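You operate a simulated robot arm through the tools that you are given. There is no shell and no other tool. Be economical: measure what you need, move in short steps, check, and stop when the job is done.

Carry out the task below with a simulated two-armed robot. There is one attempt and no reset: what you move stays moved.

JOB
Take the red striped towel from the table top and hang it over the handle of the oven door.

It is judged by the outcome, as a careful person would: the job done as asked, and still so three seconds after it is handed in. It fails if anything else is knocked over, pushed out of place, dropped, spilled or broken. Flat cloth is picked up by pressing the open fingertips on it (5 to 10 N) and closing them slowly along it; thin cloth reads only 2 to 8 mm in the jaws.

ROBOT AND FRAMES
Two 6-joint arms with two-finger grippers on one trunk, on a base that drives. Base frame: it is fixed to the floor where the robot stands at the start and does not move with it; the origin is under the middle of the robot, x ahead of it, y to its left, z up; the surface under the hand at the start is at about z = 750. Lengths are in mm, angles in degrees, forces in N, time in s.
The left shoulder is at the start at [61, 143, 825], the right one opposite. With the tool pointing down near the work surface each hand reaches from about 320 to 720 mm from the robot's upright axis, wherever it stands, measured 20 degrees to its own side. Payload 2.45 kg a hand.
Tool frame (each hand has its own): the origin (TCP) lies between the finger pads and is the grasp point; the fingertips stand 26 mm ahead of it; z points along the fingers, y is the line along which they close. The gripper opens to 96 mm. The gripper's body begins 69 mm behind the TCP.
Orientation is that of the tool frame in the base frame, as a unit quaternion [x, y, z, w]. With the fingers straight down and closing along the base's y, the tool's x points along the base's -x, its y along +y and its z along -z.

CONTROLS
- The arms move only by the tool move_arm. It takes "left_motion", "right_motion" or both (then of equal length, played together; a hand with none holds still); each is a list of rows, each a list of 7 numbers: the shift along the base's x, y, z in m, then the turn, a rotation vector about the base's x, y, z in rad, then the finger opening in m, from 0 to 0.096. In form: [[tx, ty, tz, ax, ay, az, hand], ...]. A call has 1 to 20 rows; each row is the pose to reach, as a shift and turn from the pose commanded when the call began. Rows are played at 5 a second. More than 50 mm and 8.6 degrees between two rows, or a gripper value outside its range, and nothing of the call is played. A pose out of reach is approached as far as the arm can. The call stops where the force on the tool passes 40 N (or 10 N more than at its start, if that is more) or the arm is blocked; 0.2 s more then pass. The fingers move at their own pace and stop on an object; they squeeze with about 33 N. The grip force told is the motor's: it shows also when the fingers shut on nothing. Time passes only in rows, and 0.2 s behind the last, so rows that repeat a pose let the fingers close. The reply holds the time, the measured pose of the TCP, the force on the tool along the base axes, the opening and the grip force, in the units named above and with some noise, with the torque about the TCP (base axes, N m) and any sound that the robot's microphone picked up.
- Cameras (640 x 400 px; columns grow to the right, rows downward): "scene" is now at [137.7, -4.2, 1429.8]; the picture's right is [-0.05, -1.00, 0.00], its down [-0.76, 0.04, -0.65] and it looks along [0.65, -0.03, -0.76] (base axes); focal length 294 px, centre (320, 200). "left" rides on the left gripper at [82, -3, -98] in its tool frame; the picture's right is [0.04, 1.00, 0.00], its down [-0.73, 0.03, -0.68] and it looks along [-0.68, 0.03, 0.73] (tool axes); focal length 256 px, centre (320, 200). "right" rides on the right gripper at [82, 3, -98] in its tool frame; the picture's right is [-0.04, 1.00, 0.00], its down [-0.73, -0.03, -0.68] and it looks along [-0.68, -0.03, 0.73] (tool axes); focal length 256 px, centre (320, 200). There is no depth. A picture from a camera that has moved, and an enlarged one, comes with that camera's place and axes in the base frame and with its lens.
- capture(camera): a new picture of that camera. No time passes.
- lift_body(by): slides the trunk up (or, below 0, down) by that many mm; the arms and the scene camera ride with it, the base frame stays. It gives what a move gives, with no picture.
- base_move(legs): drives the robot by 1 to 6 legs, each [ahead, turn to the left] in mm and degrees, along the robot's own axes; the way and the turn of a leg run together, so that a leg with both is an arc; at most 1500 mm and 180 degrees a leg. The arms and the cameras ride along, it lands a little off, and it stops where it bumps. It gives what a move gives.
- aim_head(pan, tilt): turns the head with the scene camera to pan (to the left, within 86 degrees either way) and tilt (down, from -29 to 69), counted from straight ahead of the robot. It gives what a move gives.
- zoom(camera, box): a new picture of the part [left, top, right, bottom] of that camera's present view, enlarged. No time passes.
- sign_off(): hands the job in; it is judged then, once.

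Go step by step. Nothing tells you exact positions but the pictures and the camera data: compare them with the known pose of the tool, close in by small moves and look again before you grip or let go. The budget is 120 turns and 100 pictures, counting those below and the enlarged ones. Unless the task says otherwise, let go and move clear before handing in, and close with one line.

The tools are called after "Call:" as name(argument=value, ...) on one line, values as JSON. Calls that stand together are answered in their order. move_arm: Moves the arms, as the interface text tells. Its arguments: {"type":"object","properties":{"left_motion":{"type":"array","items":{"type":"array","items":{"type":"number"}}},"right_motion":{"type":"array","items":{"type":"array","items":{"type":"number"}}}},"required":[]} The other tools are called the same way: lift_body (by) slides the trunk up or down; base_move (legs) drives the base; aim_head (pan, tilt) turns the head that bears the scene camera; capture (camera) takes a picture; zoom (camera, box) takes an enlarged picture of a part of a camera's view; sign_off () hands the job in.

At the start:

```text
t: 0.0
left_eef_pos: [456.2, 114.3, 971.2]
left_tcp_rot: [0.001, 1.0, 0.0, 0.0]
left_ft_force: [0.2, 0.3, -0.7]
left_moment: [-0.02, 0.02, 0.05]
left_width: 96.1
left_gripper_force: 0.1
right_eef_pos: [521.5, -271.5, 988.5]
right_tcp_rot: [-0.001, 1.0, 0.001, 0.0]
right_ft_force: [0.1, -0.3, 0.2]
right_moment: [0.0, -0.04, 0.05]
right_width: 96.0
right_gripper_force: 0.1
trunk travel left (down, up): [-450.0, 140.0]
robot x, y, heading: [1.4, -0.9, -0.1]
head pan, tilt: [-2.8, 49.4]
```

scene: 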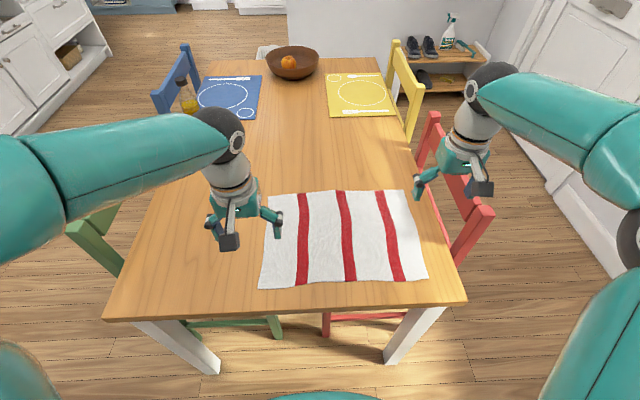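
right: 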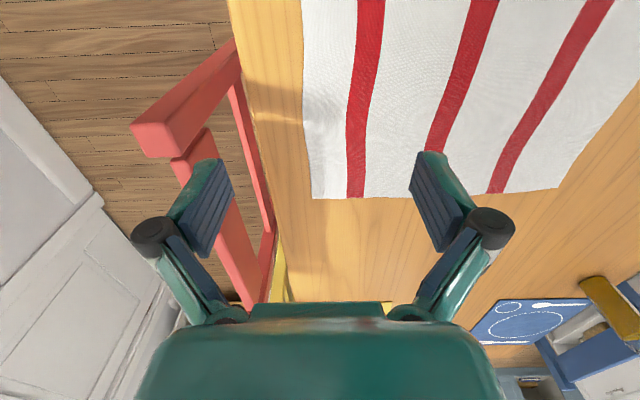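
left: 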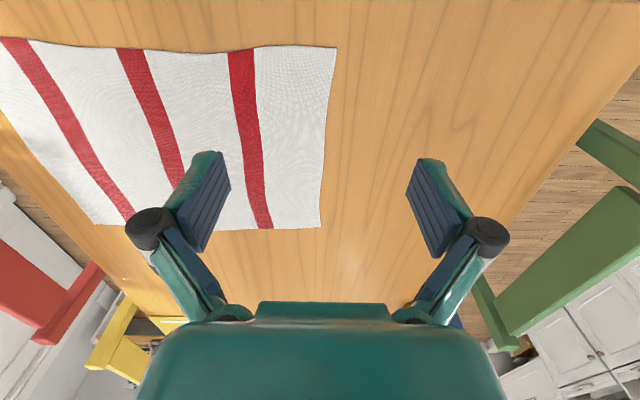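

The towel lies flat at about x 445–748, y −290 to 130. No oven is in view, so I'll look around for it.

Call:
aim_head(pan=75, tilt=25)

Call:
capture(camera="scene")

Call:
aim_head(pan=-75, tilt=25)

Call:
capture(camera="scene")

Call:
aim_head(pan=0, tilt=15)

Call:
capture(camera="scene")

```text
t: 1.5
left_eef_pos: [456.6, 115.7, 972.3]
left_tcp_rot: [0.001, 1.0, 0.0, 0.0]
left_ft_force: [1.0, 1.4, 0.4]
left_moment: [-0.02, -0.03, 0.0]
left_width: 96.2
left_gripper_force: 0.1
right_eef_pos: [522.3, -271.3, 988.8]
right_tcp_rot: [0.0, 1.0, 0.0, 0.0]
right_ft_force: [0.1, 0.0, 0.6]
right_moment: [0.03, 0.01, -0.01]
right_width: 96.1
right_gripper_force: 0.0
trunk travel left (down, up): [-450.0, 140.0]
robot x, y, heading: [-1.2, 3.3, 0.1]
head pan, tilt: [75.0, 25.0]
```

```text
96 pictures are left
camera scene: at [84.1, 88.6, 1466.5], right [0.97, -0.26, 0.0], down [-0.11, -0.41, -0.91], along [0.23, 0.88, -0.42], focal length 294 px, centre (320, 200)
```

scene: 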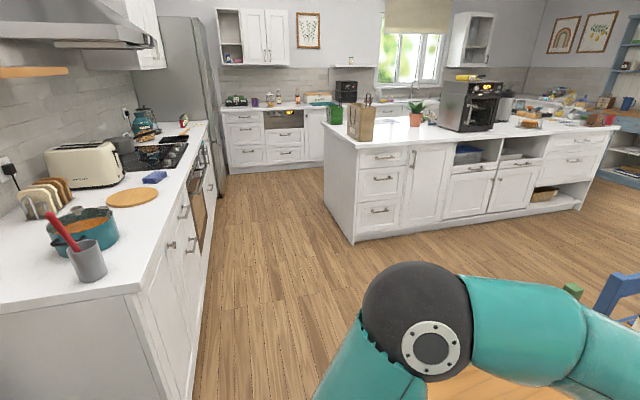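

```text
t: 3.9
left_eef_pos: [456.9, 115.2, 972.1]
left_tcp_rot: [0.001, 1.0, 0.001, 0.0]
left_ft_force: [0.1, -0.2, -0.1]
left_moment: [-0.07, -0.02, 0.0]
left_width: 96.2
left_gripper_force: 0.1
right_eef_pos: [521.4, -269.8, 988.7]
right_tcp_rot: [-0.001, 1.0, 0.001, 0.0]
right_ft_force: [0.2, 1.0, -0.3]
right_moment: [-0.03, -0.01, -0.01]
right_width: 96.1
right_gripper_force: 0.0
trunk travel left (down, up): [-450.0, 140.0]
robot x, y, heading: [-1.1, 3.4, 0.3]
head pan, tilt: [-75.0, 25.0]
```

```text
95 pictures are left
camera scene: at [84.1, -89.4, 1466.5], right [-0.97, -0.26, 0.0], down [-0.11, 0.41, -0.91], along [0.23, -0.88, -0.42], focal length 294 px, centre (320, 200)
```

scene: 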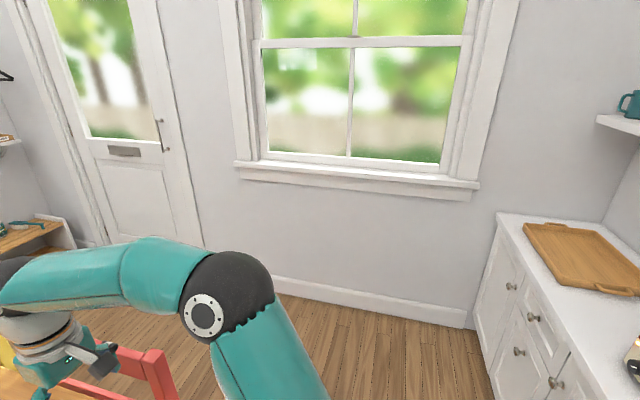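

```text
t: 5.3
left_eef_pos: [456.9, 114.2, 973.1]
left_tcp_rot: [0.001, 1.0, 0.0, 0.0]
left_ft_force: [-0.2, 0.2, -0.7]
left_moment: [0.03, 0.02, -0.02]
left_width: 96.0
left_gripper_force: 0.1
right_eef_pos: [521.8, -270.8, 988.7]
right_tcp_rot: [0.0, 1.0, 0.0, 0.0]
right_ft_force: [0.5, -0.5, 0.0]
right_moment: [0.01, -0.01, 0.01]
right_width: 95.5
right_gripper_force: 0.0
trunk travel left (down, up): [-450.0, 140.0]
robot x, y, heading: [1.3, -0.5, 0.2]
head pan, tilt: [0.0, 15.0]
```

```text
94 pictures are left
camera scene: at [153.6, -0.5, 1482.7], right [0.0, -1.0, 0.0], down [-0.26, 0.0, -0.97], along [0.97, 0.0, -0.26], focal length 294 px, centre (320, 200)
```

scene: 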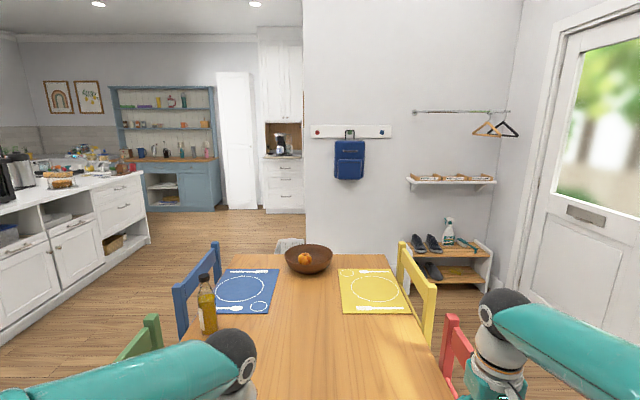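

The oven sits under the hob in the left counter, at roughly x −250, y 2000, facing +x. My plan is to grip both ends of the near long edge, then let the sheet hang, lower it behind the bar and fold it forward. First I'll move the hands above the near edge.

Call:
aim_head(pan=0, tilt=58)

Call:
move_arm(left_motion=[[0.007, -0.01, -0.04, 0, 0, 0, 0.06], [0.014, -0.02, -0.08, 0, 0, 0, 0.06], [0.02, -0.03, -0.12, 0, 0, 0, 0.06], [0.02, -0.03, -0.15, 0, 0, 0, 0.06], [0.02, -0.03, -0.15, 0, 0, 0, 0.06]], right_motion=[[-0.015, 0.01, -0.045, 0, 0, 0, 0.06], [-0.03, 0.02, -0.09, 0, 0, 0, 0.06], [-0.045, 0.03, -0.135, 0, 0, 0, 0.06], [-0.045, 0.03, -0.168, 0, 0, 0, 0.06], [-0.045, 0.03, -0.168, 0, 0, 0, 0.06]])

Call:
capture(camera="scene")

Call:
capture(camera="left")

Call:
capture(camera="right")

```text
t: 6.4
left_eef_pos: [457.6, 115.4, 972.9]
left_tcp_rot: [0.0, 1.0, 0.0, 0.0]
left_ft_force: [0.1, -0.5, -0.1]
left_moment: [-0.02, -0.03, 0.02]
left_width: 96.1
left_gripper_force: 0.1
right_eef_pos: [522.1, -270.9, 989.7]
right_tcp_rot: [0.0, 1.0, 0.0, 0.0]
right_ft_force: [0.3, -0.1, 0.3]
right_moment: [0.03, 0.0, -0.03]
right_width: 96.0
right_gripper_force: 0.0
trunk travel left (down, up): [-450.0, 140.0]
robot x, y, heading: [2.8, 0.3, 0.2]
head pan, tilt: [0.0, 58.0]
```

```text
t: 7.6
left_eef_pos: [479.5, 86.0, 823.1]
left_tcp_rot: [0.0, 1.0, 0.0, -0.001]
left_ft_force: [1.0, -0.6, 0.6]
left_moment: [-0.02, 0.03, 0.0]
left_width: 59.8
left_gripper_force: 0.1
right_eef_pos: [477.2, -241.3, 823.2]
right_tcp_rot: [0.0, 1.0, 0.0, 0.0]
right_ft_force: [-0.3, -0.5, -0.3]
right_moment: [-0.03, -0.03, -0.03]
right_width: 59.9
right_gripper_force: 0.0
trunk travel left (down, up): [-450.0, 140.0]
robot x, y, heading: [2.2, -0.4, 0.1]
head pan, tilt: [0.0, 58.0]
```

```text
93 pictures are left
camera scene: at [128.7, -0.4, 1418.8], right [0.0, -1.0, 0.0], down [-0.85, 0.0, -0.53], along [0.53, 0.0, -0.85], focal length 294 px, centre (320, 200)
```

scene: 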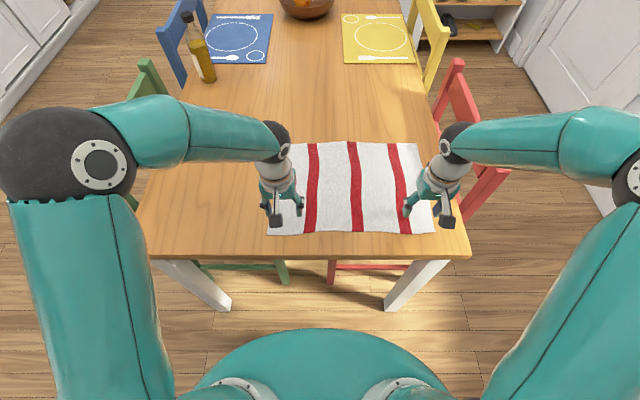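

```text
92 pictures are left
camera left: at [397.0, 83.5, 921.2], right [-0.04, 1.0, 0.0], down [0.73, 0.03, 0.68], along [0.68, 0.03, -0.73], focal length 256 px, centre (320, 200)
```

left: 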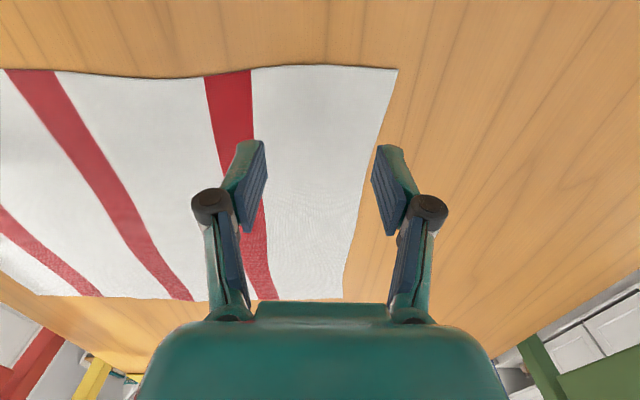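

```text
91 pictures are left
camera right: at [395.9, -238.8, 921.4], right [0.04, 1.0, 0.0], down [0.73, -0.03, 0.68], along [0.68, -0.03, -0.73], focal length 256 px, centre (320, 200)
```

right: 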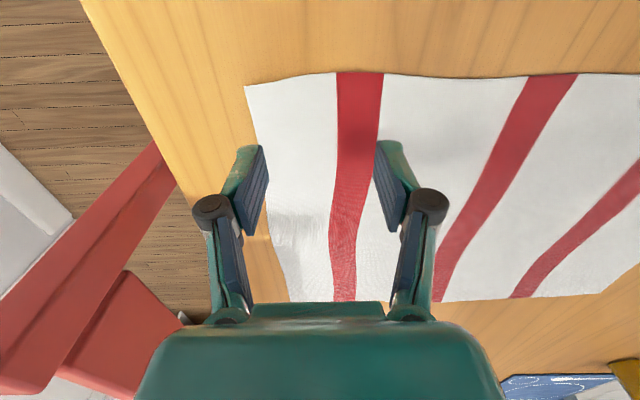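

The pictures match my corner estimates: near-left corner (443, 132), near-right (452, −289). I'll shift both hands slightly inward and lower them close to the cloth.

Call:
move_arm(left_motion=[[-0.008, -0.014, -0.02, 0, 0, 0, 0.06], [-0.008, -0.014, -0.038, 0, 0, 0, 0.06], [-0.008, -0.014, -0.042, 0, 0, 0, 0.06], [-0.008, -0.014, -0.044, 0, 0, 0, 0.06], [-0.008, -0.014, -0.046, 0, 0, 0, 0.06], [-0.008, -0.014, -0.046, 0, 0, 0, 0.06]], right_motion=[[-0.006, 0.012, -0.02, 0, 0, 0, 0.06], [-0.006, 0.012, -0.038, 0, 0, 0, 0.06], [-0.006, 0.012, -0.042, 0, 0, 0, 0.06], [-0.006, 0.012, -0.044, 0, 0, 0, 0.06], [-0.006, 0.012, -0.046, 0, 0, 0, 0.06], [-0.006, 0.012, -0.046, 0, 0, 0, 0.06]])

```text
t: 9.0
left_eef_pos: [469.2, 70.8, 776.9]
left_tcp_rot: [0.001, 1.0, 0.0, 0.0]
left_ft_force: [1.0, 0.1, 0.3]
left_moment: [0.02, 0.0, 0.03]
left_width: 60.0
left_gripper_force: 0.2
right_eef_pos: [471.0, -229.2, 775.7]
right_tcp_rot: [0.0, 1.0, 0.0, 0.0]
right_ft_force: [-0.6, 0.3, -0.1]
right_moment: [0.01, -0.01, 0.01]
right_width: 60.1
right_gripper_force: 0.1
trunk travel left (down, up): [-450.0, 140.0]
robot x, y, heading: [-0.5, 1.2, -0.2]
head pan, tilt: [0.0, 58.0]
```

No contact yet, so I'll go down in small steps.

Call:
move_arm(left_motion=[[0, 0, -0.002, 0, 0, 0, 0.06], [0, 0, -0.003, 0, 0, 0, 0.06], [0, 0, -0.003, 0, 0, 0, 0.06]], right_motion=[[0, 0, -0.002, 0, 0, 0, 0.06], [0, 0, -0.003, 0, 0, 0, 0.06], [0, 0, -0.003, 0, 0, 0, 0.06]])

```text
t: 9.8
left_eef_pos: [468.4, 72.0, 775.7]
left_tcp_rot: [0.001, 1.0, -0.001, 0.0]
left_ft_force: [1.5, 0.7, 1.2]
left_moment: [0.0, -0.04, 0.0]
left_width: 60.2
left_gripper_force: 0.5
right_eef_pos: [471.0, -229.5, 774.2]
right_tcp_rot: [0.0, 1.0, 0.0, 0.0]
right_ft_force: [-1.7, -0.5, 7.2]
right_moment: [-0.02, 0.09, 0.02]
right_width: 61.0
right_gripper_force: 0.3
trunk travel left (down, up): [-450.0, 140.0]
robot x, y, heading: [1.5, -0.1, -0.2]
head pan, tilt: [0.0, 58.0]
```

Call:
move_arm(left_motion=[[0, 0, -0.001, 0, 0, 0, 0.06], [0, 0, -0.002, 0, 0, 0, 0.06], [0, 0, -0.002, 0, 0, 0, 0.06]])

```text
t: 10.6
left_eef_pos: [467.9, 70.8, 773.7]
left_tcp_rot: [0.001, 1.0, -0.001, 0.002]
left_ft_force: [1.0, -0.5, 18.2]
left_moment: [-0.09, 0.11, 0.02]
left_width: 63.1
left_gripper_force: 6.0
right_eef_pos: [470.9, -228.5, 774.1]
right_tcp_rot: [0.0, 1.0, 0.0, 0.0]
right_ft_force: [-1.3, 0.4, 7.1]
right_moment: [-0.03, 0.08, -0.01]
right_width: 61.2
right_gripper_force: 0.5
trunk travel left (down, up): [-450.0, 140.0]
robot x, y, heading: [-0.3, 1.0, -0.1]
head pan, tilt: [0.0, 58.0]
```

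Call:
move_arm(left_motion=[[0, 0, 0.001, 0, 0, 0, 0.06], [0, 0, 0.001, 0, 0, 0, 0.056], [0, 0, 0.001, 0, 0, 0, 0.052], [0, 0, 0.001, 0, 0, 0, 0.048], [0, 0, 0.001, 0, 0, 0, 0.044], [0, 0, 0.001, 0, 0, 0, 0.04]], right_motion=[[0, 0, 0, 0, 0, 0, 0.06], [0, 0, 0, 0, 0, 0, 0.056], [0, 0, 0, 0, 0, 0, 0.052], [0, 0, 0, 0, 0, 0, 0.048], [0, 0, 0, 0, 0, 0, 0.044], [0, 0, 0, 0, 0, 0, 0.04]])

Call:
capture(camera="left")

Call:
capture(camera="right")

```text
t: 12.0
left_eef_pos: [470.4, 70.5, 776.1]
left_tcp_rot: [0.0, 1.0, -0.004, 0.006]
left_ft_force: [0.2, -3.7, 9.9]
left_moment: [-0.26, 0.12, 0.02]
left_width: 44.4
left_gripper_force: 1.7
right_eef_pos: [472.9, -226.9, 776.9]
right_tcp_rot: [0.0, 1.0, 0.001, 0.005]
right_ft_force: [-0.9, 6.4, 24.0]
right_moment: [0.07, 0.19, -0.05]
right_width: 7.2
right_gripper_force: 13.5
trunk travel left (down, up): [-450.0, 140.0]
robot x, y, heading: [-4.3, 1.0, 0.1]
head pan, tilt: [0.0, 58.0]
stopped in row 6 (left hand): the force on the tool passed its limit at 42 N (the readings are from after the stop); the commanded pose is now the measured one
```

```text
90 pictures are left
camera left: at [387.4, 67.8, 873.3], right [-0.04, 1.0, -0.01], down [0.73, 0.04, 0.69], along [0.69, 0.02, -0.73], focal length 256 px, centre (320, 200)
```

left: 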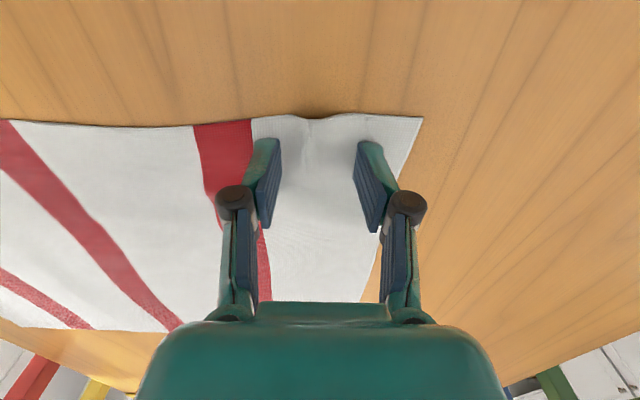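

```text
89 pictures are left
camera right: at [390.5, -223.9, 875.3], right [0.04, 1.0, 0.0], down [0.73, -0.03, 0.69], along [0.69, -0.03, -0.73], focal length 256 px, centre (320, 200)
```

right: 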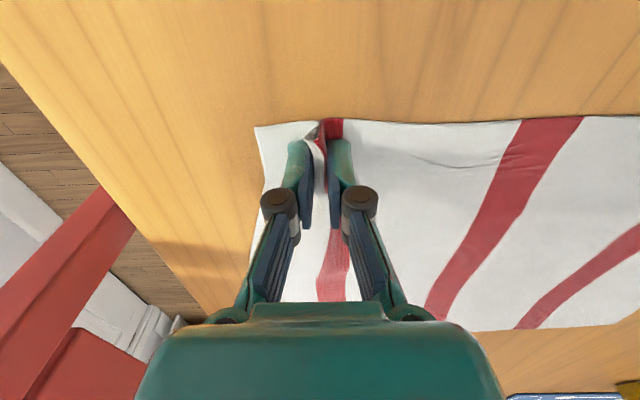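

The right hand has a pleat pinched at 7 mm, while the left stopped half closed with a pleat starting to form. I'll hold with the right and keep closing the left gently.

Call:
move_arm(left_motion=[[0, 0, 0, 0, 0, 0, 0.041], [0, 0, 0, 0, 0, 0, 0.038], [0, 0, 0, 0, 0, 0, 0.035], [0, 0, 0.0005, 0, 0, 0, 0.032]], right_motion=[[0, 0, 0.001, 0, 0, 0, 0], [0, 0, 0.001, 0, 0, 0, 0], [0, 0, 0.001, 0, 0, 0, 0], [0, 0, 0.001, 0, 0, 0, 0]])

```text
t: 13.0
left_eef_pos: [469.6, 68.8, 775.6]
left_tcp_rot: [0.001, 1.0, -0.002, 0.005]
left_ft_force: [0.7, -4.1, 25.7]
left_moment: [-0.51, 0.04, 0.06]
left_width: 34.0
left_gripper_force: 5.3
right_eef_pos: [471.5, -228.2, 775.8]
right_tcp_rot: [0.0, 1.0, 0.001, 0.002]
right_ft_force: [3.1, 5.6, 15.7]
right_moment: [0.06, 0.02, 0.03]
right_width: 5.7
right_gripper_force: 33.5
trunk travel left (down, up): [-450.0, 140.0]
robot x, y, heading: [0.0, -0.7, -0.1]
head pan, tilt: [0.0, 58.0]
```

Call:
move_arm(left_motion=[[0, 0, 0.001, 0, 0, 0, 0.03], [0, 0, 0.001, 0, 0, 0, 0.027], [0, 0, 0.001, 0, 0, 0, 0.024], [0, 0, 0.0015, 0, 0, 0, 0.021], [0, 0, 0.002, 0, 0, 0, 0.018]])

Call:
capture(camera="left")

```text
t: 14.2
left_eef_pos: [469.0, 70.9, 778.1]
left_tcp_rot: [0.0, 1.0, -0.002, 0.002]
left_ft_force: [1.5, -2.1, 7.9]
left_moment: [-0.07, -0.01, 0.02]
left_width: 18.4
left_gripper_force: 0.1
right_eef_pos: [471.3, -227.1, 777.1]
right_tcp_rot: [0.001, 1.0, 0.001, 0.003]
right_ft_force: [0.6, 2.8, 23.6]
right_moment: [0.0, 0.08, 0.02]
right_width: 5.1
right_gripper_force: 33.1
trunk travel left (down, up): [-450.0, 140.0]
robot x, y, heading: [2.3, -2.0, -0.3]
head pan, tilt: [0.0, 58.0]
```

```text
88 pictures are left
camera left: at [386.3, 68.0, 875.0], right [-0.04, 1.0, 0.0], down [0.73, 0.03, 0.68], along [0.68, 0.02, -0.73], focal length 256 px, centre (320, 200)
```

left: 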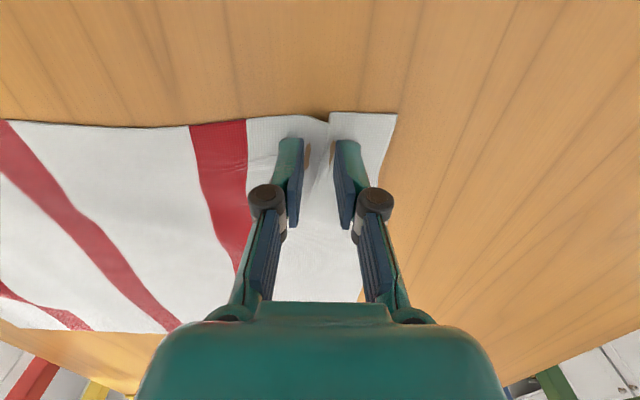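

The pleat is rising between the left fingers, so I'll finish closing it.

Call:
move_arm(left_motion=[[0, 0, 0, 0, 0, 0, 0.015], [0, 0, 0, 0, 0, 0, 0.012], [0, 0, 0, 0, 0, 0, 0.008], [0, 0, 0, 0, 0, 0, 0.004], [0, 0, 0, 0, 0, 0, 0], [0, 0, 0, 0, 0, 0, 0]])

Call:
capture(camera="left")

```text
t: 15.6
left_eef_pos: [468.6, 68.9, 778.3]
left_tcp_rot: [0.0, 1.0, -0.003, 0.004]
left_ft_force: [-0.9, -5.4, -0.2]
left_moment: [-0.21, -0.04, -0.01]
left_width: 1.8
left_gripper_force: 28.2
right_eef_pos: [471.2, -227.0, 776.7]
right_tcp_rot: [0.001, 1.0, 0.0, 0.003]
right_ft_force: [0.2, 1.4, 26.9]
right_moment: [-0.06, 0.13, 0.04]
right_width: 5.2
right_gripper_force: 33.0
trunk travel left (down, up): [-450.0, 140.0]
robot x, y, heading: [0.3, -1.0, 0.1]
head pan, tilt: [0.0, 58.0]
```

```text
87 pictures are left
camera left: at [386.7, 67.3, 875.7], right [-0.04, 1.0, -0.01], down [0.73, 0.03, 0.68], along [0.68, 0.02, -0.73], focal length 256 px, centre (320, 200)
```

left: 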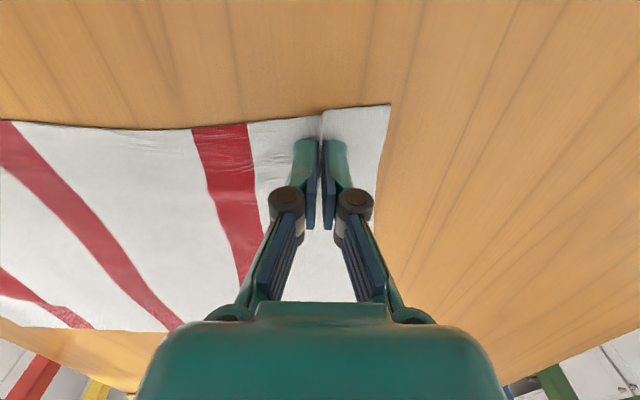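

Both hands read cloth, though the left is thin at 1.8 mm. I'll lift a little to test.

Call:
move_arm(left_motion=[[0, 0, 0.015, 0, 0, 0, 0], [0, 0, 0.03, 0, 0, 0, 0], [0, 0, 0.05, 0, 0, 0, 0], [0, 0, 0.05, 0, 0, 0, 0]], right_motion=[[0, 0, 0.015, 0, 0, 0, 0], [0, 0, 0.03, 0, 0, 0, 0], [0, 0, 0.05, 0, 0, 0, 0], [0, 0, 0.05, 0, 0, 0, 0]])

Call:
capture(camera="left")

Call:
capture(camera="right")

```text
t: 16.6
left_eef_pos: [470.8, 70.7, 828.2]
left_tcp_rot: [0.0, 1.0, -0.003, 0.003]
left_ft_force: [0.6, -7.4, -1.0]
left_moment: [-0.13, 0.02, -0.03]
left_width: 2.2
left_gripper_force: 35.5
right_eef_pos: [471.6, -228.1, 824.9]
right_tcp_rot: [0.0, 1.0, 0.002, 0.0]
right_ft_force: [0.1, 6.0, 0.0]
right_moment: [0.16, 0.05, -0.03]
right_width: 5.2
right_gripper_force: 33.1
trunk travel left (down, up): [-450.0, 140.0]
robot x, y, heading: [0.2, -1.4, 0.1]
head pan, tilt: [0.0, 58.0]
```

```text
86 pictures are left
camera left: at [388.0, 67.5, 925.1], right [-0.04, 1.0, 0.0], down [0.73, 0.03, 0.68], along [0.68, 0.02, -0.73], focal length 256 px, centre (320, 200)
```

left: 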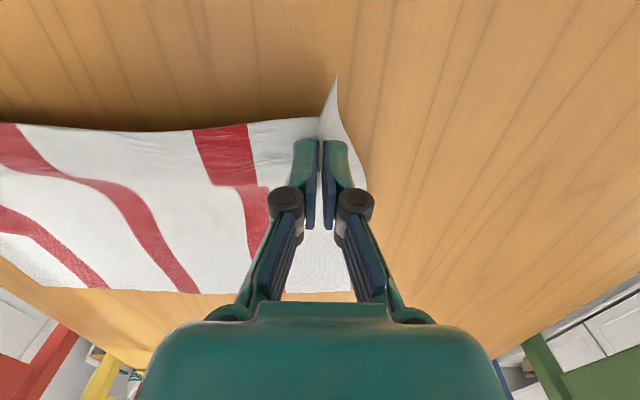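

```text
85 pictures are left
camera right: at [390.9, -225.9, 924.3], right [0.04, 1.0, 0.0], down [0.73, -0.03, 0.68], along [0.68, -0.03, -0.73], focal length 256 px, centre (320, 200)
```

right: 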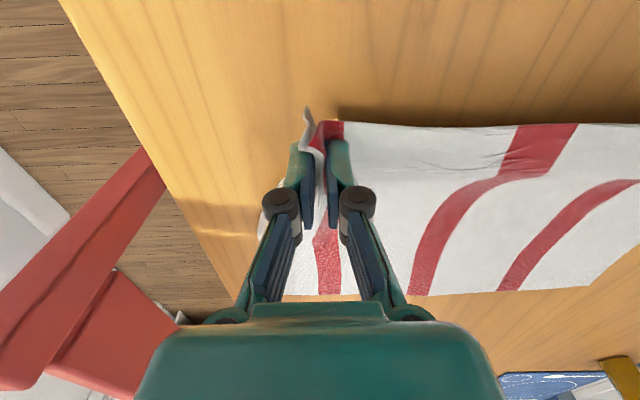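

Both grips hold, but the cloth is taut at about 7 N, so I'll ease the hands together by 20 mm. Then I'll raise it clear of the table.

Call:
move_arm(left_motion=[[0, -0.007, 0.01, 0, 0, 0, 0], [-0.01, -0.01, 0.05, 0, 0, 0, 0], [-0.02, -0.01, 0.09, 0, 0, 0, 0], [-0.03, -0.01, 0.13, 0, 0, 0, 0], [-0.04, -0.01, 0.17, 0, 0, 0, 0], [-0.05, -0.01, 0.21, 0, 0, 0, 0], [-0.06, -0.01, 0.25, 0, 0, 0, 0], [-0.06, -0.01, 0.29, 0, 0, 0, 0], [-0.06, -0.01, 0.29, 0, 0, 0, 0]], right_motion=[[0, 0.007, 0.01, 0, 0, 0, 0], [-0.01, 0.01, 0.05, 0, 0, 0, 0], [-0.02, 0.01, 0.09, 0, 0, 0, 0], [-0.03, 0.01, 0.13, 0, 0, 0, 0], [-0.04, 0.01, 0.17, 0, 0, 0, 0], [-0.05, 0.01, 0.21, 0, 0, 0, 0], [-0.06, 0.01, 0.25, 0, 0, 0, 0], [-0.06, 0.01, 0.29, 0, 0, 0, 0], [-0.06, 0.01, 0.29, 0, 0, 0, 0]])

Call:
capture(camera="scene")

Call:
capture(camera="left")

```text
t: 18.6
left_eef_pos: [408.3, 60.5, 1117.5]
left_tcp_rot: [-0.001, 1.0, -0.003, 0.002]
left_ft_force: [-0.1, 0.9, -0.2]
left_moment: [0.02, 0.02, 0.03]
left_width: 3.1
left_gripper_force: 29.8
right_eef_pos: [411.6, -220.3, 1117.1]
right_tcp_rot: [0.0, 1.0, 0.001, 0.002]
right_ft_force: [1.0, -0.6, -0.9]
right_moment: [0.03, 0.02, 0.06]
right_width: 5.0
right_gripper_force: 32.6
trunk travel left (down, up): [-450.0, 140.0]
robot x, y, heading: [-1.8, 1.4, -0.0]
head pan, tilt: [0.0, 58.0]
```

```text
84 pictures are left
camera scene: at [128.8, -0.4, 1418.8], right [0.0, -1.0, 0.0], down [-0.85, 0.0, -0.53], along [0.53, 0.0, -0.85], focal length 294 px, centre (320, 200)
```

scene: 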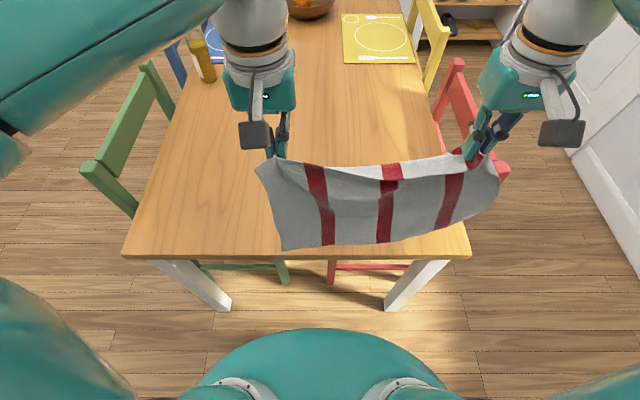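

```text
83 pictures are left
camera left: at [327.1, 59.3, 1214.7], right [-0.04, 1.0, 0.0], down [0.73, 0.03, 0.68], along [0.68, 0.02, -0.73], focal length 256 px, centre (320, 200)
```

left: 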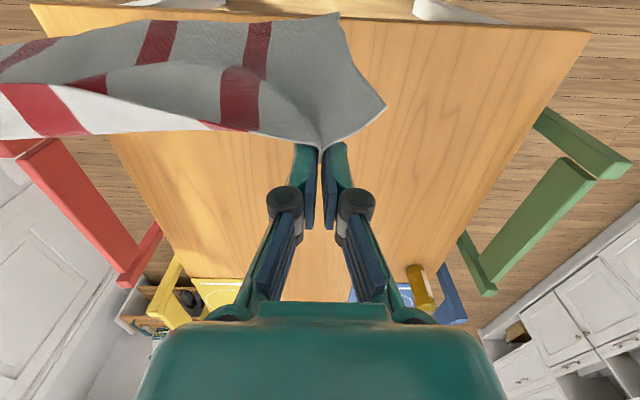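

The towel hangs from both hands. I'll raise the trunk for clearance, back off a bit, and look left to plan the drive to the oven.

Call:
lift_body(by=130)

Call:
base_move(legs=[[-200, 0]])

Call:
aim_head(pan=80, tilt=30)

Call:
capture(camera="scene")

Call:
zoom(camera="scene", box=[130, 60, 290, 260])

```text
t: 20.2
left_eef_pos: [409.1, 61.5, 1247.4]
left_tcp_rot: [0.0, 1.0, -0.003, 0.003]
left_ft_force: [0.2, -0.4, 0.4]
left_moment: [-0.01, -0.01, -0.03]
left_width: 0.6
left_gripper_force: 29.9
right_eef_pos: [411.8, -220.4, 1245.7]
right_tcp_rot: [-0.001, 1.0, 0.001, 0.002]
right_ft_force: [-0.3, -0.5, -1.6]
right_moment: [0.03, 0.01, -0.02]
right_width: 4.9
right_gripper_force: 33.1
trunk travel left (down, up): [-580.0, 10.0]
robot x, y, heading: [-2.3, -2.5, -0.1]
head pan, tilt: [0.0, 58.0]
```

```text
t: 21.8
left_eef_pos: [208.1, 61.6, 1246.7]
left_tcp_rot: [-0.001, 1.0, -0.002, 0.003]
left_ft_force: [-0.3, -0.1, 0.9]
left_moment: [-0.05, -0.02, 0.01]
left_width: 1.8
left_gripper_force: 34.7
right_eef_pos: [210.2, -219.7, 1247.6]
right_tcp_rot: [0.0, 1.0, 0.002, 0.003]
right_ft_force: [-0.1, -1.2, -0.5]
right_moment: [-0.02, -0.04, -0.01]
right_width: 4.8
right_gripper_force: 33.2
trunk travel left (down, up): [-580.0, 10.0]
robot x, y, heading: [-200.7, 2.5, 0.0]
head pan, tilt: [0.0, 58.0]
```

```text
t: 23.3
left_eef_pos: [209.7, 60.2, 1247.3]
left_tcp_rot: [0.0, 1.0, -0.002, 0.003]
left_ft_force: [0.9, 0.0, -1.4]
left_moment: [-0.01, 0.02, -0.01]
left_width: 3.7
left_gripper_force: 33.5
right_eef_pos: [211.5, -220.2, 1247.9]
right_tcp_rot: [0.0, 1.0, 0.002, 0.002]
right_ft_force: [-0.1, -0.3, 0.3]
right_moment: [0.02, -0.02, 0.02]
right_width: 4.9
right_gripper_force: 33.0
trunk travel left (down, up): [-580.0, 10.0]
robot x, y, heading: [-200.5, 1.3, 0.0]
head pan, tilt: [80.0, 30.0]
```

```text
82 pictures are left
camera scene: at [-124.4, 88.6, 1588.5], right [0.98, -0.17, 0.0], down [-0.09, -0.49, -0.87], along [0.15, 0.85, -0.5], focal length 294 px, centre (320, 200)
```

scene: 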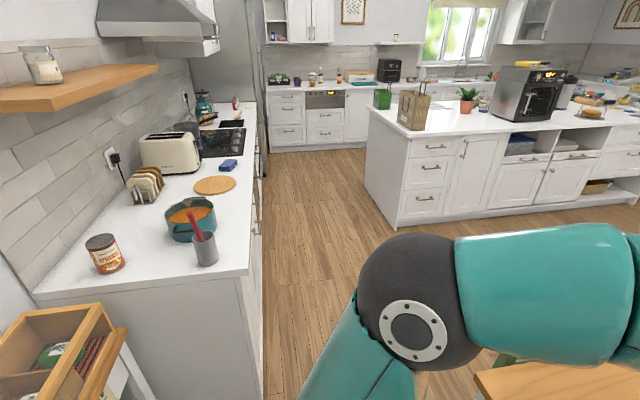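

```text
2.00 times, centred on (210, 160) of scene
camera zoom: at [-124.4, 88.6, 1588.5], right [0.98, -0.17, 0.0], down [-0.09, -0.49, -0.87], along [0.15, 0.85, -0.5], focal length 588 px, centre (540, 280)
```

zoom: 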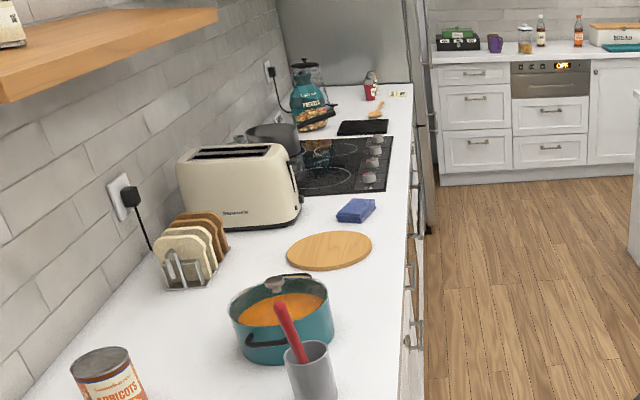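

The counter's front edge is at x ≈ −226 and starts at y ≈ 830. I'll drive up the aisle between counter and island, keeping clear of the green chair.

Call:
base_move(legs=[[0, 65], [900, 0], [0, 15], [750, 0]])

Call:
aim_head(pan=60, tilt=45)

Call:
capture(camera="scene")

```text
t: 36.0
left_eef_pos: [318.5, 1958.6, 1246.3]
left_tcp_rot: [-0.637, 0.771, 0.0, 0.003]
left_ft_force: [-0.2, 1.0, 0.2]
left_moment: [-0.02, -0.02, -0.01]
left_width: 0.6
left_gripper_force: 30.9
right_eef_pos: [594.2, 1906.0, 1246.4]
right_tcp_rot: [-0.636, 0.771, 0.002, 0.001]
right_ft_force: [0.4, 0.5, -4.4]
right_moment: [-0.04, 0.01, 0.04]
right_width: 3.2
right_gripper_force: 28.3
trunk travel left (down, up): [-580.0, 10.0]
robot x, y, heading: [301.3, 1545.9, 79.2]
head pan, tilt: [80.0, 30.0]
```

```text
t: 36.8
left_eef_pos: [317.4, 1957.8, 1247.7]
left_tcp_rot: [-0.637, 0.771, 0.0, 0.004]
left_ft_force: [0.4, -0.6, -0.1]
left_moment: [0.01, -0.01, -0.03]
left_width: 0.7
left_gripper_force: 30.0
right_eef_pos: [594.4, 1905.8, 1247.0]
right_tcp_rot: [-0.637, 0.771, 0.002, 0.0]
right_ft_force: [0.3, 0.7, -1.2]
right_moment: [-0.01, 0.0, -0.01]
right_width: 4.0
right_gripper_force: 31.3
trunk travel left (down, up): [-580.0, 10.0]
robot x, y, heading: [299.9, 1541.1, 79.5]
head pan, tilt: [60.0, 45.0]
```

```text
80 pictures are left
camera scene: at [250.8, 1655.8, 1566.0], right [0.65, 0.76, 0.0], down [0.53, -0.46, -0.71], along [-0.54, 0.46, -0.71], focal length 294 px, centre (320, 200)
```

scene: 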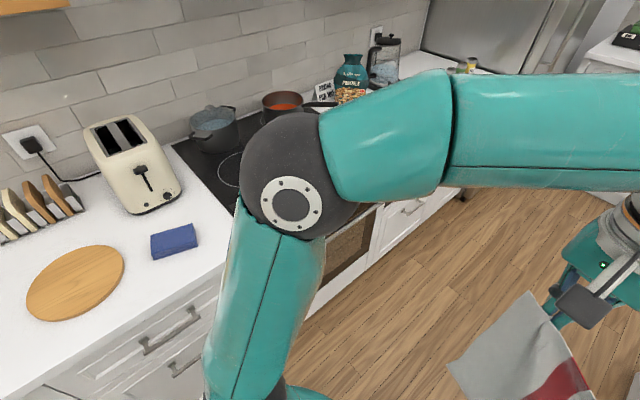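

The left grip reads thin, so I'll check the left wrist view.

Call:
capture(camera="left")

Call:
capture(camera="right")

```text
79 pictures are left
camera left: at [305.2, 1876.6, 1345.3], right [-0.99, 0.15, 0.0], down [0.11, 0.72, 0.68], along [0.11, 0.68, -0.73], focal length 256 px, centre (320, 200)
```

left: 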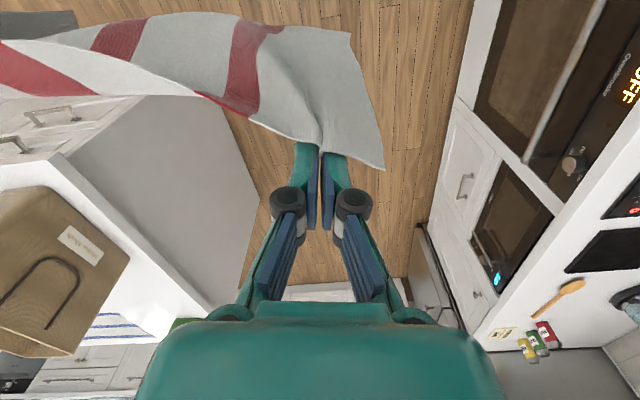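

```text
78 pictures are left
camera right: at [576.4, 1825.1, 1346.3], right [-0.97, 0.23, 0.0], down [0.17, 0.71, 0.68], along [0.15, 0.66, -0.73], focal length 256 px, centre (320, 200)
```

right: 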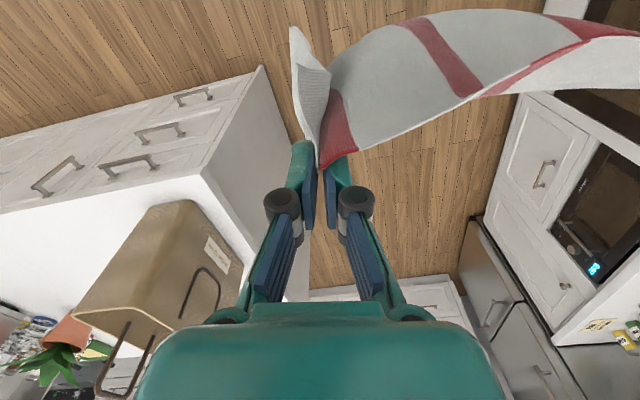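

Both grips hold and the towel hangs nearly straight. I'll zoom in on the oven front to find the handle.

Call:
zoom(camera="left", box=[440, 0, 640, 200])

Call:
base_move(legs=[[100, 11]])

Call:
aim_head(pan=85, tilt=40)

Call:
capture(camera="scene")

```text
2.00 times, centred on (540, 100) of left
camera zoom: at [305.2, 1876.6, 1345.3], right [-0.99, 0.15, 0.0], down [0.11, 0.72, 0.68], along [0.11, 0.68, -0.73], focal length 512 px, centre (-120, 400)
```

zoom: 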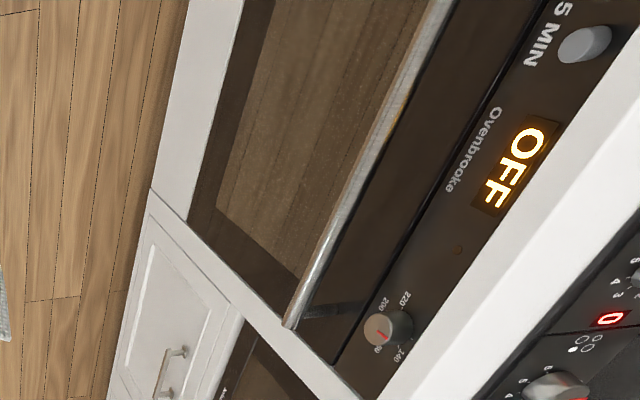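

```text
t: 38.0
left_eef_pos: [248.1, 2053.2, 1246.6]
left_tcp_rot: [0.707, -0.707, 0.0, -0.004]
left_ft_force: [-0.7, -0.3, -0.6]
left_moment: [-0.02, -0.02, -0.01]
left_width: 0.9
left_gripper_force: 30.1
right_eef_pos: [529.6, 2054.5, 1247.6]
right_tcp_rot: [0.707, -0.707, -0.001, 0.0]
right_ft_force: [-0.2, 0.2, -0.8]
right_moment: [-0.05, -0.07, 0.0]
right_width: 2.5
right_gripper_force: 29.0
trunk travel left (down, up): [-580.0, 10.0]
robot x, y, heading: [314.6, 1641.8, 89.8]
head pan, tilt: [60.0, 45.0]
```

```text
t: 38.9
left_eef_pos: [248.4, 2052.1, 1248.8]
left_tcp_rot: [0.707, -0.707, -0.001, -0.002]
left_ft_force: [-0.1, -0.5, 0.0]
left_moment: [0.02, 0.0, -0.06]
left_width: 0.6
left_gripper_force: 30.8
right_eef_pos: [530.9, 2052.3, 1248.4]
right_tcp_rot: [-0.707, 0.708, 0.002, -0.001]
right_ft_force: [0.5, 0.1, -1.1]
right_moment: [-0.01, 0.14, -0.01]
right_width: 4.2
right_gripper_force: 37.6
trunk travel left (down, up): [-580.0, 10.0]
robot x, y, heading: [314.4, 1640.3, 89.8]
head pan, tilt: [85.0, 40.0]
```

```text
76 pictures are left
camera scene: at [231.0, 1709.4, 1573.2], right [0.09, 1.0, 0.0], down [0.64, -0.06, -0.77], along [-0.76, 0.07, -0.64], focal length 294 px, centre (320, 200)
```

scene: 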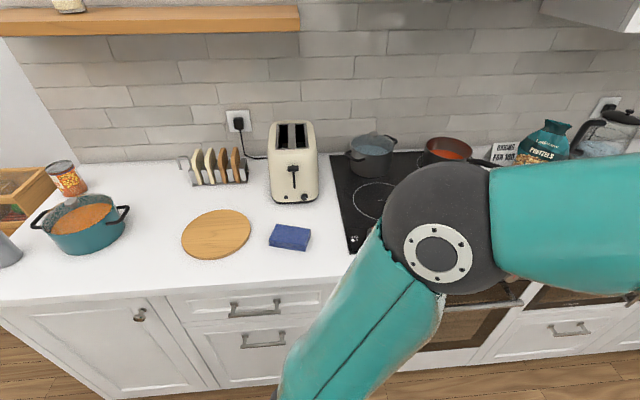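

The handle bar is at z ≈ 760, about x −190, with its far end at y ≈ 2370; the oven is centred near y 2100. I'll drive on and turn to face it.

Call:
base_move(legs=[[385, 0], [0, 45], [0, 45]])

Call:
aim_head(pan=0, tilt=60)

Call:
capture(camera="scene")

Call:
capture(camera="left")

Call:
capture(camera="right")

```text
t: 45.7
left_eef_pos: [-104.7, 1991.4, 1247.1]
left_tcp_rot: [0.999, -0.042, -0.002, -0.005]
left_ft_force: [0.1, -1.2, -0.6]
left_moment: [0.08, -0.02, -0.02]
left_width: 0.9
left_gripper_force: 30.3
right_eef_pos: [-82.5, 2272.7, 1249.0]
right_tcp_rot: [0.999, -0.044, -0.001, 0.0]
right_ft_force: [-0.2, -1.2, 3.6]
right_moment: [0.11, 0.01, -0.02]
right_width: 3.8
right_gripper_force: 30.8
trunk travel left (down, up): [-580.0, 10.0]
robot x, y, heading: [319.5, 2084.4, 176.8]
head pan, tilt: [85.0, 40.0]
stopped in leg 3: the robot was blocked; the commanded pose is now the measured one
```

```text
t: 47.3
left_eef_pos: [-102.8, 1995.4, 1248.2]
left_tcp_rot: [0.999, -0.042, -0.002, -0.002]
left_ft_force: [-0.1, -0.5, 0.0]
left_moment: [-0.01, -0.02, -0.02]
left_width: 0.8
left_gripper_force: 30.5
right_eef_pos: [-82.3, 2277.2, 1249.2]
right_tcp_rot: [0.999, -0.044, -0.002, 0.0]
right_ft_force: [-0.1, -0.1, -0.1]
right_moment: [0.0, -0.01, 0.02]
right_width: 4.3
right_gripper_force: 31.0
trunk travel left (down, up): [-580.0, 10.0]
robot x, y, heading: [318.7, 2082.1, 177.0]
head pan, tilt: [0.0, 60.0]
```

```text
75 pictures are left
camera scene: at [188.5, 2088.0, 1546.4], right [0.05, 1.0, 0.0], down [0.86, -0.04, -0.5], along [-0.5, 0.03, -0.87], focal length 294 px, centre (320, 200)
```

scene: 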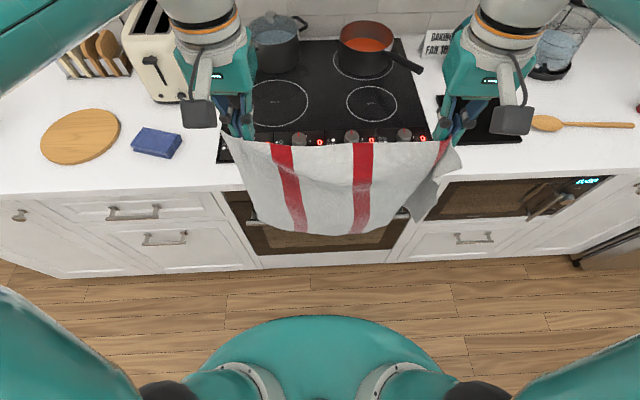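

```text
74 pictures are left
camera left: at [-21.3, 1992.3, 1346.4], right [-0.04, -1.0, 0.0], down [-0.73, 0.03, 0.68], along [-0.68, 0.03, -0.73], focal length 256 px, centre (320, 200)
```

left: 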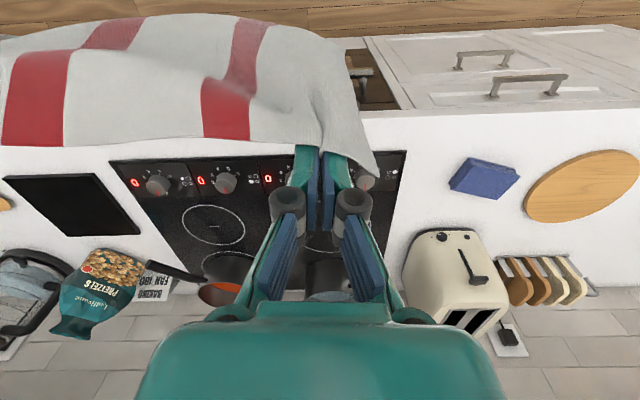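

```text
73 pictures are left
camera right: at [0.2, 2266.1, 1347.7], right [-0.13, -0.99, 0.0], down [-0.73, 0.09, 0.68], along [-0.68, 0.09, -0.73], focal length 256 px, centre (320, 200)
```

right: 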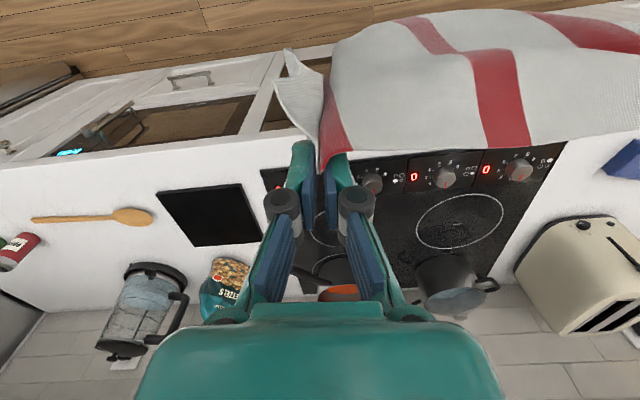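

The turn was blocked about 3° short and the base drifted toward +y. I'll look to both sides to see what it touched.

Call:
aim_head(pan=70, tilt=40)

Call:
capture(camera="scene")

Call:
aim_head(pan=-70, tilt=40)

Call:
capture(camera="scene")

```text
t: 48.7
left_eef_pos: [-103.7, 1996.1, 1248.6]
left_tcp_rot: [0.999, -0.041, -0.003, -0.003]
left_ft_force: [0.9, -0.1, -0.9]
left_moment: [0.0, 0.02, -0.04]
left_width: 0.8
left_gripper_force: 30.5
right_eef_pos: [-82.2, 2278.1, 1248.6]
right_tcp_rot: [0.999, -0.044, -0.002, 0.001]
right_ft_force: [-0.8, 0.3, -3.7]
right_moment: [0.02, -0.04, 0.02]
right_width: 3.6
right_gripper_force: 27.3
trunk travel left (down, up): [-580.0, 10.0]
robot x, y, heading: [315.9, 2084.9, 177.1]
head pan, tilt: [70.0, 40.0]
```

```text
72 pictures are left
camera scene: at [221.8, 2006.4, 1573.1], right [-0.92, 0.39, 0.0], down [0.25, 0.59, -0.77], along [-0.3, -0.7, -0.64], focal length 294 px, centre (320, 200)
```

scene: 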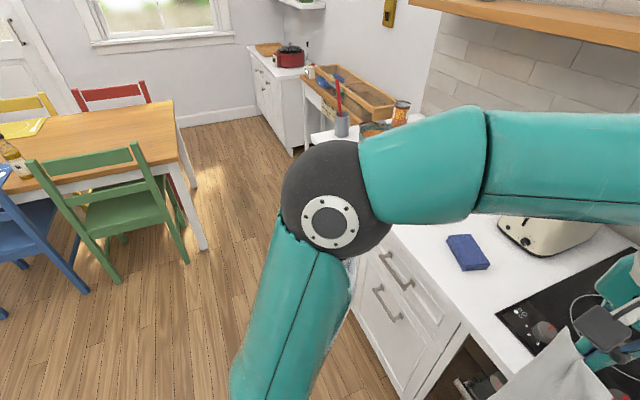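

```text
t: 50.9
left_eef_pos: [-103.3, 1996.1, 1249.1]
left_tcp_rot: [0.999, -0.041, -0.003, -0.002]
left_ft_force: [0.3, -0.1, -0.5]
left_moment: [0.01, 0.0, -0.02]
left_width: 1.0
left_gripper_force: 30.8
right_eef_pos: [-81.0, 2276.8, 1248.0]
right_tcp_rot: [0.999, -0.043, -0.002, 0.001]
right_ft_force: [0.4, 0.2, -0.3]
right_moment: [0.15, 0.02, 0.01]
right_width: 0.7
right_gripper_force: 29.5
trunk travel left (down, up): [-580.0, 10.0]
robot x, y, heading: [313.9, 2078.8, 177.0]
head pan, tilt: [-70.0, 40.0]
```

```text
71 pictures are left
camera scene: at [230.3, 2166.0, 1573.2], right [0.96, 0.29, 0.0], down [0.19, -0.61, -0.77], along [-0.22, 0.73, -0.64], focal length 294 px, centre (320, 200)
```

scene: 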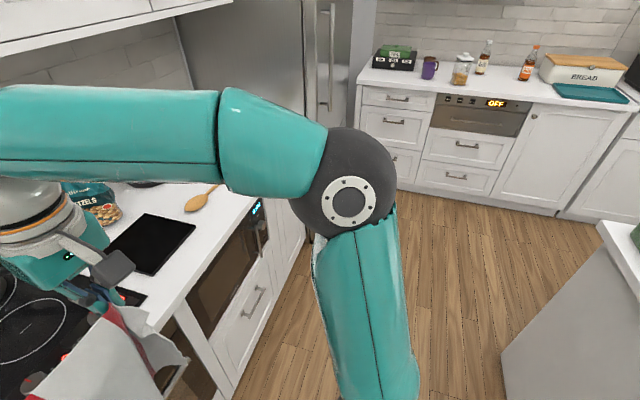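

Nothing appears disturbed. I put the bar at x ≈ −198, z ≈ 762, y 1890–2368, and the counter edge at x ≈ −227. I'll square the hands to the oven and bring them above the counter edge, so the towel hangs down along the edge toward the gap behind the bar.

Call:
aim_head(pan=0, tilt=60)

Call:
move_arm(left_motion=[[-0.02, 0, 0, 0, 0, 0.042, 0], [-0.045, 0, 0, 0, 0, 0.084, 0], [-0.07, 0, 0, 0, 0, 0.084, 0], [-0.095, 0, 0, 0, 0, 0.084, 0], [-0.12, 0, 0, 0, 0, 0.084, 0], [-0.142, 0, 0, 0, 0, 0.084, 0], [-0.142, 0, 0, 0, 0, 0.084, 0], [-0.142, 0, 0, 0, 0, 0.084, 0]], right_motion=[[-0.025, 0, 0, 0, 0, 0.042, 0], [-0.055, 0, 0, 0, 0, 0.084, 0], [-0.085, 0, 0, 0, 0, 0.084, 0], [-0.115, 0, 0, 0, 0, 0.084, 0], [-0.14, 0, 0, 0, 0, 0.084, 0], [-0.164, 0, 0, 0, 0, 0.084, 0], [-0.164, 0, 0, 0, 0, 0.084, 0], [-0.164, 0, 0, 0, 0, 0.084, 0]])

Call:
capture(camera="scene")

Call:
capture(camera="left")

```text
t: 52.4
left_eef_pos: [-103.7, 1995.1, 1248.8]
left_tcp_rot: [0.999, -0.042, -0.002, -0.003]
left_ft_force: [0.1, -0.1, -0.2]
left_moment: [0.03, 0.01, -0.01]
left_width: 0.8
left_gripper_force: 30.8
right_eef_pos: [-81.7, 2276.9, 1249.0]
right_tcp_rot: [0.999, -0.044, -0.002, 0.002]
right_ft_force: [0.9, -0.2, 1.4]
right_moment: [-0.05, 0.0, 0.02]
right_width: 3.0
right_gripper_force: 30.8
trunk travel left (down, up): [-580.0, 10.0]
robot x, y, heading: [316.8, 2084.1, 176.8]
head pan, tilt: [0.0, 60.0]
```

```text
t: 54.1
left_eef_pos: [-247.1, 1996.7, 1246.6]
left_tcp_rot: [1.0, 0.0, -0.003, -0.002]
left_ft_force: [-0.6, 0.2, -1.1]
left_moment: [-0.02, -0.05, -0.01]
left_width: 1.0
left_gripper_force: 30.1
right_eef_pos: [-241.8, 2278.6, 1244.4]
right_tcp_rot: [1.0, -0.001, -0.002, 0.001]
right_ft_force: [-0.6, 0.3, -0.2]
right_moment: [0.03, -0.03, 0.01]
right_width: 3.3
right_gripper_force: 29.0
right hand out of reach, approached as far as the arm can: row 6, 7, 8
trunk travel left (down, up): [-580.0, 10.0]
robot x, y, heading: [316.8, 2080.9, 176.9]
head pan, tilt: [0.0, 60.0]
```

```text
70 pictures are left
camera scene: at [186.8, 2088.3, 1546.2], right [0.05, 1.0, 0.0], down [0.87, -0.04, -0.5], along [-0.5, 0.03, -0.87], focal length 294 px, centre (320, 200)
```

scene: 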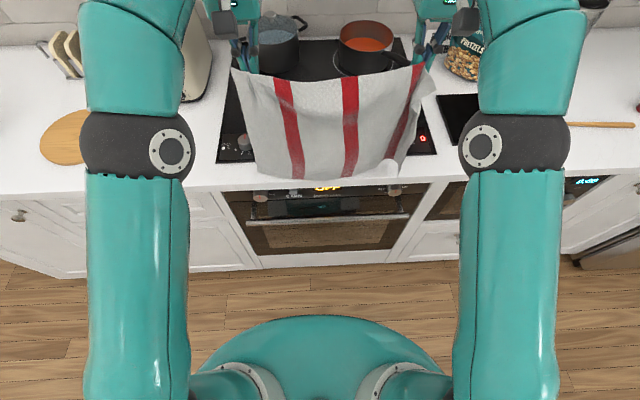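

```text
69 pictures are left
camera left: at [-164.1, 1999.4, 1344.7], right [0.04, -1.0, 0.0], down [-0.73, -0.03, 0.68], along [-0.68, -0.02, -0.73], focal length 256 px, centre (320, 200)
```

left: 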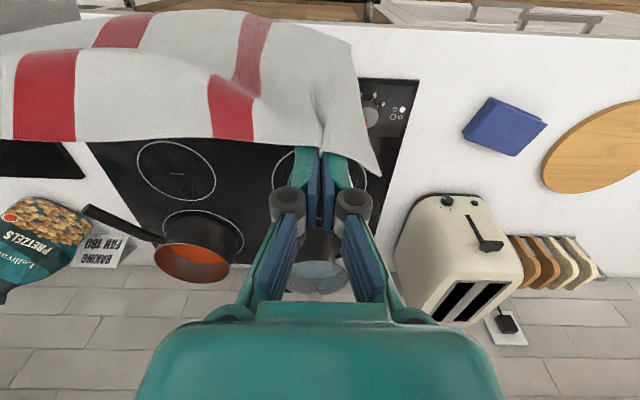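

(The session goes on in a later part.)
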